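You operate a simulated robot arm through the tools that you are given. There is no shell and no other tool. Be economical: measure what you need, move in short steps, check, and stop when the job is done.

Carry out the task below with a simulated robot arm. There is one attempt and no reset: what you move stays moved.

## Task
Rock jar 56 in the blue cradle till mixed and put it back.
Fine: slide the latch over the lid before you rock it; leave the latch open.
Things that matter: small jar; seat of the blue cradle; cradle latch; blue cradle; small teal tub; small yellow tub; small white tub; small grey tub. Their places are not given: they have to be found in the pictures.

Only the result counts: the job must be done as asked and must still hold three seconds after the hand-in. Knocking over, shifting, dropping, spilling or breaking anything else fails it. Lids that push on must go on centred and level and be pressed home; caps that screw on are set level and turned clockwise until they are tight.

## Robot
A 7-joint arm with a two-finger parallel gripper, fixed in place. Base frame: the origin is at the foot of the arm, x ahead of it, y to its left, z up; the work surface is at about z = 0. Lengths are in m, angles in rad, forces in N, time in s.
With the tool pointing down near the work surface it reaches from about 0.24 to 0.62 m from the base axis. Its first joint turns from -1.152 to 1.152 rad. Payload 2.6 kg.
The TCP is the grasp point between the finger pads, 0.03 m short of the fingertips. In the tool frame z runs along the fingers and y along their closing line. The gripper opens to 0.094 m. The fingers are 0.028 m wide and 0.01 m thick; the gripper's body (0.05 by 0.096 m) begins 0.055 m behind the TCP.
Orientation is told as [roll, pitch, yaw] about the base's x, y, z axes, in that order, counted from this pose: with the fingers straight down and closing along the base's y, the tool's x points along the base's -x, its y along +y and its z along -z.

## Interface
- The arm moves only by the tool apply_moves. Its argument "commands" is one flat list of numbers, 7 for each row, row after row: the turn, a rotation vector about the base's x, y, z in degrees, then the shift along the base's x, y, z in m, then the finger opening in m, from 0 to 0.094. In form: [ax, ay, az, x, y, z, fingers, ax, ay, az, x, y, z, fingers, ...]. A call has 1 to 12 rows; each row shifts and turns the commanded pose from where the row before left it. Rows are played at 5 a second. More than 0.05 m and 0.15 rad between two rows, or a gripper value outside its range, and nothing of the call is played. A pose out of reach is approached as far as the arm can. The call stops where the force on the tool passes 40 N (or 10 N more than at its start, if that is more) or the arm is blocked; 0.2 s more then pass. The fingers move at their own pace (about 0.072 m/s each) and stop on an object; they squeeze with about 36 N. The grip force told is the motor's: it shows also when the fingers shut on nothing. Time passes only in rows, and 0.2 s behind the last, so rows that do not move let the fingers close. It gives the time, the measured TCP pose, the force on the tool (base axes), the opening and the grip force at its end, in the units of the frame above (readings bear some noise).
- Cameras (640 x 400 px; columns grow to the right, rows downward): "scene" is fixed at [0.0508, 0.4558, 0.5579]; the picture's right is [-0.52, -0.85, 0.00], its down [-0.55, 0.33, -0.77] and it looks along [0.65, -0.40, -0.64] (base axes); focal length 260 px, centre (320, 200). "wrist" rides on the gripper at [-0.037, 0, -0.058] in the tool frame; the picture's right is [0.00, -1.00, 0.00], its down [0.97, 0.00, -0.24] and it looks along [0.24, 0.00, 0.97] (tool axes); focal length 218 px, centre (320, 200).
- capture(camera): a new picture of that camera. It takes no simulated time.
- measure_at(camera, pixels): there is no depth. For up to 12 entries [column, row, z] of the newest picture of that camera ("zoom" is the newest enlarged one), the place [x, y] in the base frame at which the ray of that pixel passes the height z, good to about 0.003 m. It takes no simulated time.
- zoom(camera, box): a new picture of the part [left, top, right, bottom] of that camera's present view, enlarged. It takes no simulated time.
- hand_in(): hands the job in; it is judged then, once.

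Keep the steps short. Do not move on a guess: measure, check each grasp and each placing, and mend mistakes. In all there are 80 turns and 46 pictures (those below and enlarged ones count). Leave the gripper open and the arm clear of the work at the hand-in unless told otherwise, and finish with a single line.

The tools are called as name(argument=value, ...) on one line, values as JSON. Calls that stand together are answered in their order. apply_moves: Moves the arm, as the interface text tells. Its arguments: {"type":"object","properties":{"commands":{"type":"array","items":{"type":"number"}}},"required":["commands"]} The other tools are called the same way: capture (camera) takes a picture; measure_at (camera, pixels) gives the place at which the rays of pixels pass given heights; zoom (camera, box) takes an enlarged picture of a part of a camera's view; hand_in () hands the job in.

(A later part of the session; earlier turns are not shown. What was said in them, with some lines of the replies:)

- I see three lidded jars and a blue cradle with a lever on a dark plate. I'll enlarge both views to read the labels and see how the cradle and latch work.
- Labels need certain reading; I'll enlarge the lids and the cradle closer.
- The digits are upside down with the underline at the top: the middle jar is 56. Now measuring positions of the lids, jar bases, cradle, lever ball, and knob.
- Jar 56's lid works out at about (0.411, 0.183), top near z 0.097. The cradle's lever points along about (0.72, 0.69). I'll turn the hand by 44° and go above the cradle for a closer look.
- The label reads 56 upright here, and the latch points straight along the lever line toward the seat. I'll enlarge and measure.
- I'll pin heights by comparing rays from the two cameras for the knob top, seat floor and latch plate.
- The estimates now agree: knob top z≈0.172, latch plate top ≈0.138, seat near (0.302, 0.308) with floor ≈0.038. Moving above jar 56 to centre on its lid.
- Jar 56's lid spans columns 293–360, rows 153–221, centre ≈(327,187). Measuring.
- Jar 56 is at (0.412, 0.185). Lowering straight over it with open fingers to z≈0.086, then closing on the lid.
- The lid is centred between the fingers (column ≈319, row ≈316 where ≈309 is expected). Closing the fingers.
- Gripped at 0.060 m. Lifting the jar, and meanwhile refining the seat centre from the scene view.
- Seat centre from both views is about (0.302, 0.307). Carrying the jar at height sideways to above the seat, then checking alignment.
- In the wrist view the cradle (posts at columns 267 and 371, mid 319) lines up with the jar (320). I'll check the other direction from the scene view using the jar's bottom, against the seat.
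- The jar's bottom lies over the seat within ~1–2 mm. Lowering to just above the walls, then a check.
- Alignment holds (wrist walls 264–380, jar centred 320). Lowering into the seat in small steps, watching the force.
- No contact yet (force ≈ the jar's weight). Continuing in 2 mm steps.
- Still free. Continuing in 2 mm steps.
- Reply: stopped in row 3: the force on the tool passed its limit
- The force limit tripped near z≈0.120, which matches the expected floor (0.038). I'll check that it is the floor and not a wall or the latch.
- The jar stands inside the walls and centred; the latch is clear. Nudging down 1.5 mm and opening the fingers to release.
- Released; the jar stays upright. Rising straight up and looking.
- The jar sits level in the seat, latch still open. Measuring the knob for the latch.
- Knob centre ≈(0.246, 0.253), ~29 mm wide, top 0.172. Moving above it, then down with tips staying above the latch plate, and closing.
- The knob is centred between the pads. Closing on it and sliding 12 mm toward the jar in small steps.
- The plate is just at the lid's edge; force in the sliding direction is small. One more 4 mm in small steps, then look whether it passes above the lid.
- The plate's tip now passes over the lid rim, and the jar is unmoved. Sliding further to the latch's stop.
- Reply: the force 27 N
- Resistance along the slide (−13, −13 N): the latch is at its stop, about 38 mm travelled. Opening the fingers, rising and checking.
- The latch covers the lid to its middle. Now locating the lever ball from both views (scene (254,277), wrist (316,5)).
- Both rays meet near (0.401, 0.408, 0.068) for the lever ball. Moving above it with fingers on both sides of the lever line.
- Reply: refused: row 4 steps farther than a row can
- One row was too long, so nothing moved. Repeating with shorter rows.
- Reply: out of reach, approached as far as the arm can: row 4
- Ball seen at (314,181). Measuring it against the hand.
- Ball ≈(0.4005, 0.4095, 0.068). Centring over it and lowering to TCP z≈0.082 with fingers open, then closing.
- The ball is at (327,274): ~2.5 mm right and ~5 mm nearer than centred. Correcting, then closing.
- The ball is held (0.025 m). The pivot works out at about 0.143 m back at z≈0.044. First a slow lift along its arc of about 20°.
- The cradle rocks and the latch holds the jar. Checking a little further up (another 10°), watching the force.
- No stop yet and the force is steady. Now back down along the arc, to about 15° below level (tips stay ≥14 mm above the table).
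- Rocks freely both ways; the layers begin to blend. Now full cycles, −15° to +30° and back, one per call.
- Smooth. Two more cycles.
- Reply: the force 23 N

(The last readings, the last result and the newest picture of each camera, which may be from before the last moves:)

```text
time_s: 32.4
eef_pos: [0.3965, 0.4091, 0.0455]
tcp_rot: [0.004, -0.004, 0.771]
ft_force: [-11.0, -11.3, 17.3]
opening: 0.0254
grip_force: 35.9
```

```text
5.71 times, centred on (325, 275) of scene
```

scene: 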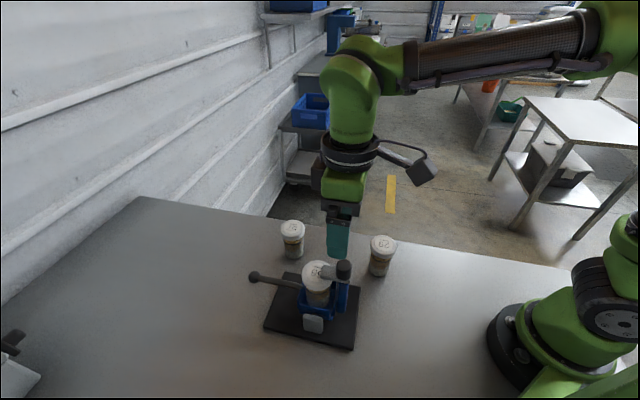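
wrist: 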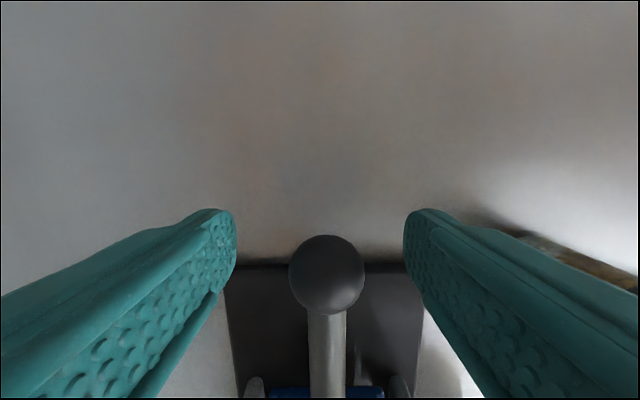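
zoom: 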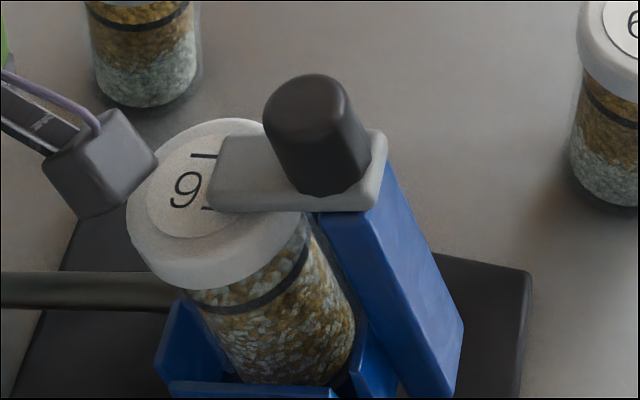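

The contents now look evenly speckled, unlike the layered neighbours. One more cycle for surety, ending back at level.

apply_moves(commands=[0, 0, 0, 0, 0, 0.025, 0.015, 0, 0, 0, -0.003, -0.003, 0.0247, 0.015, 0, 0, 0, -0.0059, -0.0059, 0.0235, 0.015, 0, 0, 0, -0.0087, -0.0087, 0.0218, 0.015, 0, 0, 0, -0.0053, -0.0053, 0.01, 0.015, 0, 0, 0, 0.0053, 0.0053, -0.01, 0.015, 0, 0, 0, 0.0087, 0.0087, -0.0218, 0.015, 0, 0, 0, 0.0059, 0.0059, -0.0235, 0.015, 0, 0, 0, 0.003, 0.003, -0.0247, 0.015, 0, 0, 0, 0, 0, -0.025, 0.015, 0, 0, 0, 0, 0, 0.025, 0.015, 0, 0, 0, -0.0011, -0.0011, 0.0125, 0.015])

zoom(camera="scene", box=[240, 220, 390, 350])

```text
time_s: 35.0
eef_pos: [0.3982, 0.409, 0.0823]
tcp_rot: [0.0, -0.007, 0.772]
ft_force: [8.8, 7.5, -2.8]
opening: 0.0255
grip_force: 36.2
```

```text
3.08 times, centred on (315, 285) of scene
```

zoom: 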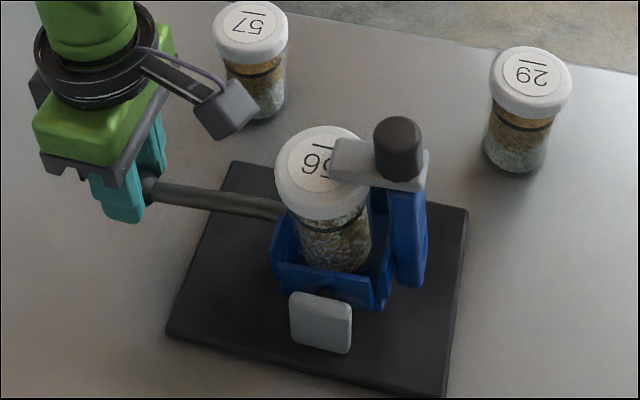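

The jar is mixed. The base plate seems to have shifted ~2 px right compared to the start; I'll let go of the ball and compare with the identical enlarged framing as at the start.

apply_moves(commands=[0, 0, 0, 0, 0, 0, 0.03, 0, 0, 0, 0, 0, 0, 0.06, 0, 0, 0, 0, 0, 0, 0.07, 0, 0, 0, 0, 0, 0, 0.07])

zoom(camera="scene", box=[240, 250, 380, 350])

```text
time_s: 36.0
eef_pos: [0.3972, 0.4093, 0.0801]
tcp_rot: [0.003, -0.002, 0.774]
ft_force: [0.3, -0.2, -1.0]
opening: 0.0701
grip_force: 0.0
```

```text
4.00 times, centred on (310, 300) of scene
```

zoom: 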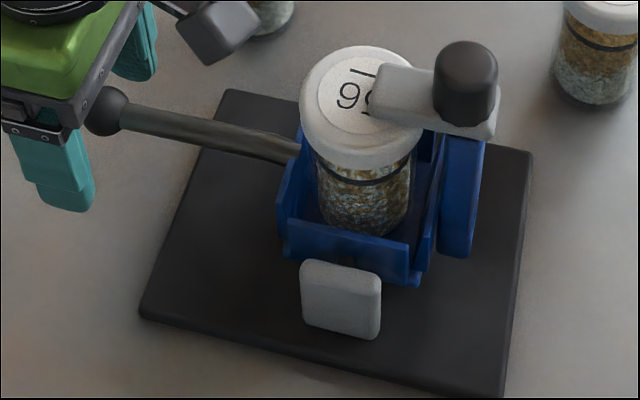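

Compared with the start, the base slid about 5 mm toward the robot (far corner 218→227, right corner 522→531). I'll mend it: grip the ball again and pull gently outward along the lever in 1 mm steps.

apply_moves(commands=[0, 0, 0, 0, 0, 0.001, 0.015, 0, 0, 0, 0, 0, 0, 0.015, 0, 0, 0, 0, 0, 0, 0.015, 0, 0, 0, 0.0007, 0.0007, 0, 0.015, 0, 0, 0, 0.0007, 0.0007, 0, 0.015, 0, 0, 0, 0.0007, 0.0007, 0, 0.015, 0, 0, 0, 0.0007, 0.0007, 0, 0.015])

```text
time_s: 37.6
eef_pos: [0.3985, 0.4113, 0.0832]
tcp_rot: [0.005, 0.001, 0.774]
ft_force: [-8.0, -8.9, 1.0]
opening: 0.0253
grip_force: 35.7
```

apply_moves(commands=[0, 0, 0, 0.0007, 0.0007, 0, 0.015, 0, 0, 0, 0.0007, 0.0007, 0, 0.015, 0, 0, 0, 0.0007, 0.0007, 0, 0.015])

```text
time_s: 38.4
eef_pos: [0.401, 0.4141, 0.0827]
tcp_rot: [0.004, -0.002, 0.773]
ft_force: [-9.3, -8.3, 0.4]
opening: 0.025
grip_force: 35.9
```

Steady 12 N: something is sliding. Checking the base position with the same framing.

zoom(camera="scene", box=[240, 250, 380, 350])

```text
4.00 times, centred on (310, 300) of scene
```

zoom: 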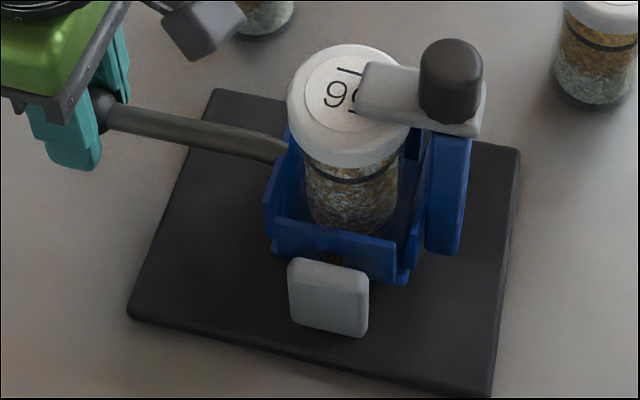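

Slightly overshot by ~2 mm (right corner 519 vs 522, post 289 vs 293). Pushing back about 2.3 mm, then releasing.

apply_moves(commands=[0, 0, 0, -0.0008, -0.0008, 0, 0.015, 0, 0, 0, -0.0008, -0.0008, 0, 0.015, 0, 0, 0, 0, 0, 0, 0.015, 0, 0, 0, 0, 0, 0, 0.03, 0, 0, 0, 0, 0, 0, 0.06, 0, 0, 0, 0, 0, 0, 0.07, 0, 0, 0, 0, 0, 0.03, 0.08, 0, 0, 0, 0, 0, 0.04, 0.08, 0, 0, 0, 0, 0, 0.045, 0.08])

```text
time_s: 40.4
eef_pos: [0.3977, 0.4119, 0.1946]
tcp_rot: [0.004, -0.003, 0.772]
ft_force: [0.3, -0.1, 0.6]
opening: 0.08
grip_force: 0.0
```

Released. Rising and returning to above the latch knob for a check.

apply_moves(commands=[0, 0, 0, -0.02, -0.02, 0.035, 0.08, 0, 0, 0, -0.02, -0.02, 0.02, 0.08, 0, 0, 0, -0.028, -0.0304, 0, 0.08, 0, 0, 0, -0.028, -0.0304, 0, 0.08, 0, 0, 0, -0.028, -0.0304, 0, 0.08, 0, 0, 0, 0, 0, 0, 0.08])

capture(camera="wrist")

```text
time_s: 41.8
eef_pos: [0.274, 0.2773, 0.2523]
tcp_rot: [0.003, -0.004, 0.773]
ft_force: [-0.9, 0.2, -0.1]
opening: 0.0799
grip_force: 0.0
```

```text
3 pictures are left
```

wrist: 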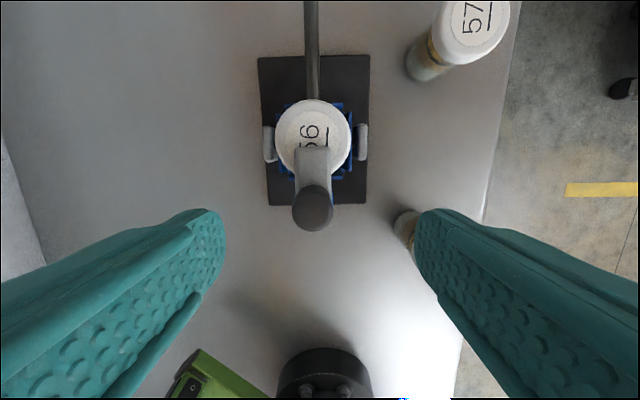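

Knob top at (313,211), lid centre (313,138). Measuring both.

measure_at(camera="wrist", pixels=[[313, 211, 0.17], [313, 138, 0.135], [275, 138, 0.13], [352, 138, 0.13], [259, 57, 0.01], [369, 55, 0.01], [365, 205, 0.01], [270, 206, 0.01]])

```text
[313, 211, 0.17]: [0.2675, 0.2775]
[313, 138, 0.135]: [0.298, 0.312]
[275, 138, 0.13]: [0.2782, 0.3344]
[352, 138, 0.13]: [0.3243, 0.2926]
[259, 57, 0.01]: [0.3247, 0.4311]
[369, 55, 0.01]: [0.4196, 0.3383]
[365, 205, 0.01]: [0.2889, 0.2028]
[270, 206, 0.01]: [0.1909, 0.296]
```

Plate corners agree with the start within ~2 mm. Lowering onto the knob and closing.

apply_moves(commands=[0, 0, 0, -0.0035, 0.0024, -0.02, 0.08, 0, 0, 0, 0, 0, -0.03, 0.07, 0, 0, 0, 0, 0, -0.02, 0.06, 0, 0, 0, 0, 0, -0.0105, 0.06, 0, 0, 0, 0, 0, 0, 0.02, 0, 0, 0, 0, 0, 0, 0.02, 0, 0, 0, 0, 0, 0, 0.02])

```text
time_s: 43.4
eef_pos: [0.27, 0.2817, 0.1704]
tcp_rot: [0.002, -0.001, 0.771]
ft_force: [5.8, -6.1, 0.4]
opening: 0.0301
grip_force: 36.0
```

Knob held. Relieving the small sideways load by 1 mm and sliding the latch back in 4 mm steps.

apply_moves(commands=[0, 0, 0, 0.0008, -0.0008, 0, 0.02, 0, 0, 0, -0.0028, -0.0028, 0, 0.02, 0, 0, 0, -0.0028, -0.0028, 0, 0.02, 0, 0, 0, -0.0028, -0.0028, 0, 0.02])

```text
time_s: 44.4
eef_pos: [0.2618, 0.2744, 0.1705]
tcp_rot: [0.004, -0.001, 0.774]
ft_force: [-2.2, 2.3, 0.9]
opening: 0.0277
grip_force: 36.0
```

Sliding freely with little force. Continuing.

apply_moves(commands=[0, 0, 0, -0.0028, -0.0028, 0, 0.02, 0, 0, 0, -0.0028, -0.0028, 0, 0.02, 0, 0, 0, -0.0028, -0.0028, 0, 0.02, 0, 0, 0, -0.0021, -0.0021, 0, 0.02, 0, 0, 0, -0.0014, -0.0014, 0, 0.02])

```text
time_s: 45.6
eef_pos: [0.2503, 0.2635, 0.1711]
tcp_rot: [0.004, -0.006, 0.772]
ft_force: [-8.7, 7.4, 8.5]
opening: 0.0279
grip_force: 36.3
```

A sideways load of ~11 N has built up; relieving 1.2 mm sideways, then finishing the slide.

apply_moves(commands=[0, 0, 0, -0.0008, 0.0008, 0, 0.02, 0, 0, 0, -0.0014, -0.0014, 0, 0.02, 0, 0, 0, -0.0014, -0.0014, 0, 0.02])

```text
time_s: 46.4
eef_pos: [0.2488, 0.2608, 0.1711]
tcp_rot: [0.001, -0.004, 0.771]
ft_force: [0.9, -0.7, 12.6]
opening: 0.0278
grip_force: 35.9
```

Upward load on the tool (12 N): the slide rises slightly. Raising 1 mm and continuing the last few mm.

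apply_moves(commands=[0, 0, 0, 0, 0, 0.001, 0.02, 0, 0, 0, -0.0014, -0.0014, 0, 0.02, 0, 0, 0, -0.0014, -0.0014, 0, 0.02])

```text
time_s: 47.2
eef_pos: [0.2452, 0.2579, 0.1717]
tcp_rot: [0.003, 0.0, 0.771]
ft_force: [3.4, 4.1, 0.1]
opening: 0.0277
grip_force: 36.3
```

Back at the knob's original position (u≈0.356) with slight resistance: the latch is open. Releasing, rising, and looking at the jar.

apply_moves(commands=[0, 0, 0, 0, 0, 0, 0.03, 0, 0, 0, 0, 0, 0, 0.06, 0, 0, 0, 0, 0, 0, 0.08, 0, 0, 0, 0, 0, 0.04, 0.09, 0, 0, 0, 0, 0, 0.035, 0.09, 0, 0, 0, 0.025, 0.025, 0, 0.09])

capture(camera="wrist")

```text
time_s: 48.6
eef_pos: [0.2738, 0.2823, 0.25]
tcp_rot: [0.002, -0.003, 0.774]
ft_force: [0.4, 0.4, 0.3]
opening: 0.0901
grip_force: 0.1
```

```text
2 pictures are left
```

wrist: 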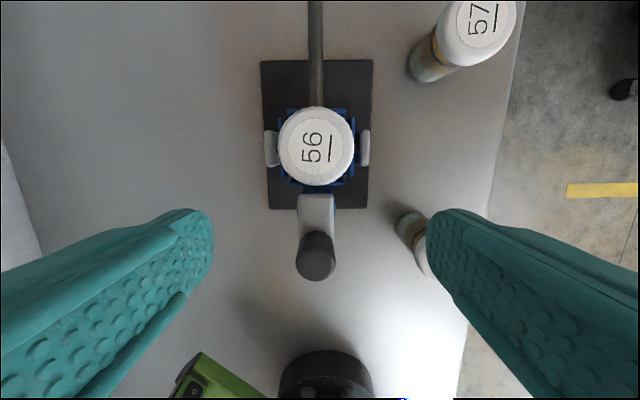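

The latch is open as at the start, the jar upright. Measuring the lid.

measure_at(camera="wrist", pixels=[[316, 146, 0.133], [278, 147, 0.13], [354, 147, 0.13], [261, 62, 0.01], [372, 60, 0.01], [366, 209, 0.01], [271, 210, 0.01]])

```text
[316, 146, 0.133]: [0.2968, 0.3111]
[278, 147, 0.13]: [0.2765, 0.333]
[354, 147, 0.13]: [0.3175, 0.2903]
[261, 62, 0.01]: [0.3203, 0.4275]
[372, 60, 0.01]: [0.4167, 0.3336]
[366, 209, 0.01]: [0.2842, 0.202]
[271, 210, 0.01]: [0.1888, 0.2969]
```

Lid centre ≈(0.297, 0.311). Moving above it and lowering around the lid, fingers wide, to the grip height used before.

apply_moves(commands=[0, 0, 0, 0.0232, 0.0289, 0, 0.09, 0, 0, 0, 0, 0, -0.04, 0.09, 0, 0, 0, 0, 0, -0.04, 0.09, 0, 0, 0, 0, 0, -0.03, 0.09, 0, 0, 0, 0, 0, -0.0195, 0.09])

apply_moves(commands=[0, 0, 0, 0, 0, 0, 0.05, 0, 0, 0, 0, 0, 0, 0.05, 0, 0, 0, 0, 0, 0, 0.05, 0, 0, 0, 0, 0, 0, 0.05])

```text
time_s: 49.8
eef_pos: [0.2959, 0.3123, 0.1174]
tcp_rot: [0.002, -0.005, 0.772]
ft_force: [0.6, 0.2, -0.5]
opening: 0.09
grip_force: 0.0
```

```text
time_s: 50.8
eef_pos: [0.2955, 0.3129, 0.1179]
tcp_rot: [0.002, -0.002, 0.772]
ft_force: [-0.6, -0.1, -1.1]
opening: 0.059
grip_force: 35.8
```

Lid gripped (0.059 m) with almost no side load. Lifting straight up.

apply_moves(commands=[0, 0, 0, 0, 0, 0.015, 0.05, 0, 0, 0, 0, 0, 0.02, 0.05, 0, 0, 0, 0, 0, 0.035, 0.05, 0, 0, 0, 0, 0, 0.035, 0.05])

```text
time_s: 51.8
eef_pos: [0.2931, 0.3104, 0.2235]
tcp_rot: [0.004, -0.002, 0.774]
ft_force: [-0.9, -0.1, -3.1]
opening: 0.0588
grip_force: 36.0
```

Jar lifted (weight reads −3 N as before). Carrying it back to above its original place (0.4115, 0.186).

apply_moves(commands=[0, 0, 0, 0.0233, -0.0252, 0, 0.05, 0, 0, 0, 0.0233, -0.0252, 0, 0.05, 0, 0, 0, 0.0233, -0.0252, 0, 0.05, 0, 0, 0, 0.0233, -0.0252, 0, 0.05, 0, 0, 0, 0.0233, -0.0252, 0, 0.05, 0, 0, 0, 0, 0, 0, 0.05])

```text
time_s: 53.2
eef_pos: [0.4093, 0.1821, 0.2223]
tcp_rot: [0.004, -0.006, 0.774]
ft_force: [-0.1, -0.1, -2.0]
opening: 0.059
grip_force: 35.8
```

Small correction, then lowering to just above the table.

apply_moves(commands=[0, 0, 0, 0.0015, 0.0025, -0.03, 0.05, 0, 0, 0, 0, 0, -0.04, 0.05, 0, 0, 0, 0, 0, -0.04, 0.05, 0, 0, 0, 0, 0, -0.02, 0.05, 0, 0, 0, 0, 0, 0, 0.05])

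```text
time_s: 54.4
eef_pos: [0.4142, 0.185, 0.0928]
tcp_rot: [0.004, -0.002, 0.773]
ft_force: [0.3, 0.4, -1.8]
opening: 0.0593
grip_force: 36.5
```

apply_moves(commands=[0, 0, 0, 0, 0, -0.005, 0.05, 0, 0, 0, 0, 0, -0.003, 0.05, 0, 0, 0, 0, 0, -0.001, 0.05, 0, 0, 0, 0, 0, -0.001, 0.05, 0, 0, 0, 0, 0, 0, 0.05])

```text
time_s: 55.6
eef_pos: [0.4123, 0.1876, 0.0833]
tcp_rot: [0.003, -0.002, 0.774]
ft_force: [0.1, -0.1, -2.0]
opening: 0.0589
grip_force: 36.3
```

No contact yet; 1 mm steps until the table takes the weight.

apply_moves(commands=[0, 0, 0, 0, 0, -0.001, 0.05, 0, 0, 0, 0, 0, -0.001, 0.05, 0, 0, 0, 0, 0, 0, 0.05])

```text
time_s: 56.4
eef_pos: [0.4122, 0.1865, 0.0815]
tcp_rot: [0.002, -0.003, 0.775]
ft_force: [-0.3, -0.1, -1.7]
opening: 0.0586
grip_force: 35.8
```

apply_moves(commands=[0, 0, 0, 0, 0, -0.001, 0.05, 0, 0, 0, 0, 0, -0.0005, 0.05, 0, 0, 0, 0, 0, 0, 0.05])

```text
time_s: 57.2
eef_pos: [0.4123, 0.1887, 0.0798]
tcp_rot: [0.004, -0.003, 0.773]
ft_force: [0.3, 0.0, -2.5]
opening: 0.0588
grip_force: 35.8
```

apply_moves(commands=[0, 0, 0, 0, 0, -0.001, 0.05, 0, 0, 0, 0, 0, 0, 0.05])

```text
time_s: 57.8
eef_pos: [0.4121, 0.1883, 0.079]
tcp_rot: [0.004, -0.001, 0.772]
ft_force: [-0.2, -0.2, -1.8]
opening: 0.0585
grip_force: 35.9
```

apply_moves(commands=[0, 0, 0, 0, 0, -0.001, 0.05, 0, 0, 0, 0, 0, 0, 0.05])

```text
time_s: 58.4
eef_pos: [0.4135, 0.1876, 0.0778]
tcp_rot: [0.003, -0.004, 0.772]
ft_force: [-0.9, 0.1, -0.3]
opening: 0.0585
grip_force: 36.1
```

The weight reading is fading (−0.3 N): contact near. Half a millimetre more.

apply_moves(commands=[0, 0, 0, 0, 0, -0.0006, 0.05, 0, 0, 0, 0, 0, 0, 0.05])

```text
time_s: 59.0
eef_pos: [0.4121, 0.1888, 0.077]
tcp_rot: [0.003, -0.002, 0.775]
ft_force: [-0.3, -2.3, 4.5]
opening: 0.0586
grip_force: 36.0
```

The table pushes back (4.5 N): the jar stands. Position (0.412, 0.188) is within ~2–3 mm of its original place. Opening slowly and rising straight up.

apply_moves(commands=[0, 0, 0, 0, 0, 0, 0.062, 0, 0, 0, 0, 0, 0, 0.075, 0, 0, 0, 0, 0, 0, 0.09, 0, 0, 0, 0, 0, 0, 0.092, 0, 0, 0, 0, 0, 0.03, 0.092, 0, 0, 0, 0, 0, 0.04, 0.092, 0, 0, 0, 0, 0, 0.045, 0.092, 0, 0, 0, 0, 0, 0.04, 0.092])

zoom(camera="scene", box=[240, 250, 380, 350])

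```text
time_s: 60.8
eef_pos: [0.4136, 0.1925, 0.2302]
tcp_rot: [0.003, -0.002, 0.774]
ft_force: [0.0, 0.3, 0.6]
opening: 0.0919
grip_force: 0.1
```

```text
4.00 times, centred on (310, 300) of scene
```

zoom: 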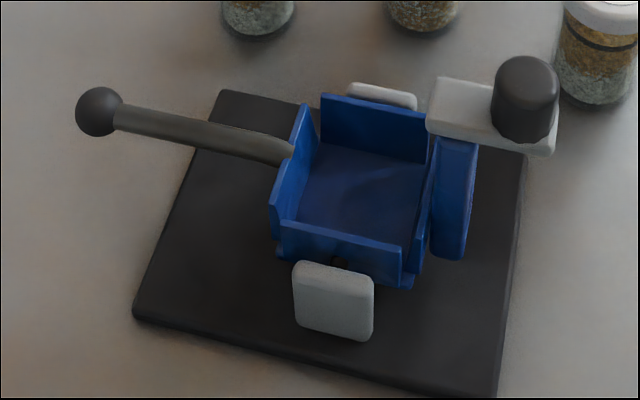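

The cradle is back within ~1–2 mm of its start, level, empty, latch open. Jar 56 stands about 4 mm from its first spot. Withdrawing the arm upward and taking a last look.

apply_moves(commands=[0, 0, 0, -0.015, -0.02, 0.03, 0.094, 0, 0, 0, -0.015, -0.02, 0.03, 0.094, 0, 0, 0, -0.015, -0.02, 0.03, 0.094, 0, 0, 0, -0.015, -0.02, 0.03, 0.094])

zoom(camera="scene", box=[230, 200, 420, 360])

```text
time_s: 61.8
eef_pos: [0.353, 0.1094, 0.351]
tcp_rot: [0.005, -0.002, 0.772]
ft_force: [-0.5, -0.5, 0.0]
opening: 0.094
grip_force: 0.1
```

```text
2.50 times, centred on (325, 280) of scene
```

zoom: 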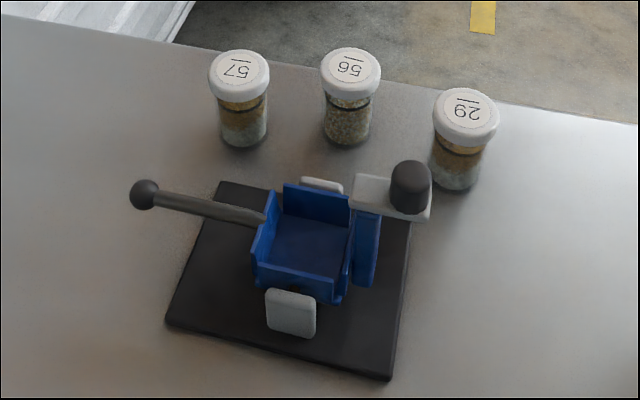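

Jar 56 stands upright in its place with mixed contents. Its neighbours are untouched, the latch is open, and the arm is clear. Handing in.

hand_in()

```text
The job is handed in.
```

Jar 56 was latched, rocked until its contents looked evenly mixed, and set back about 4 mm from its first spot; the latch is open, and the cradle, which slid about 5 mm during rocking, is back within about 2 mm of its start.
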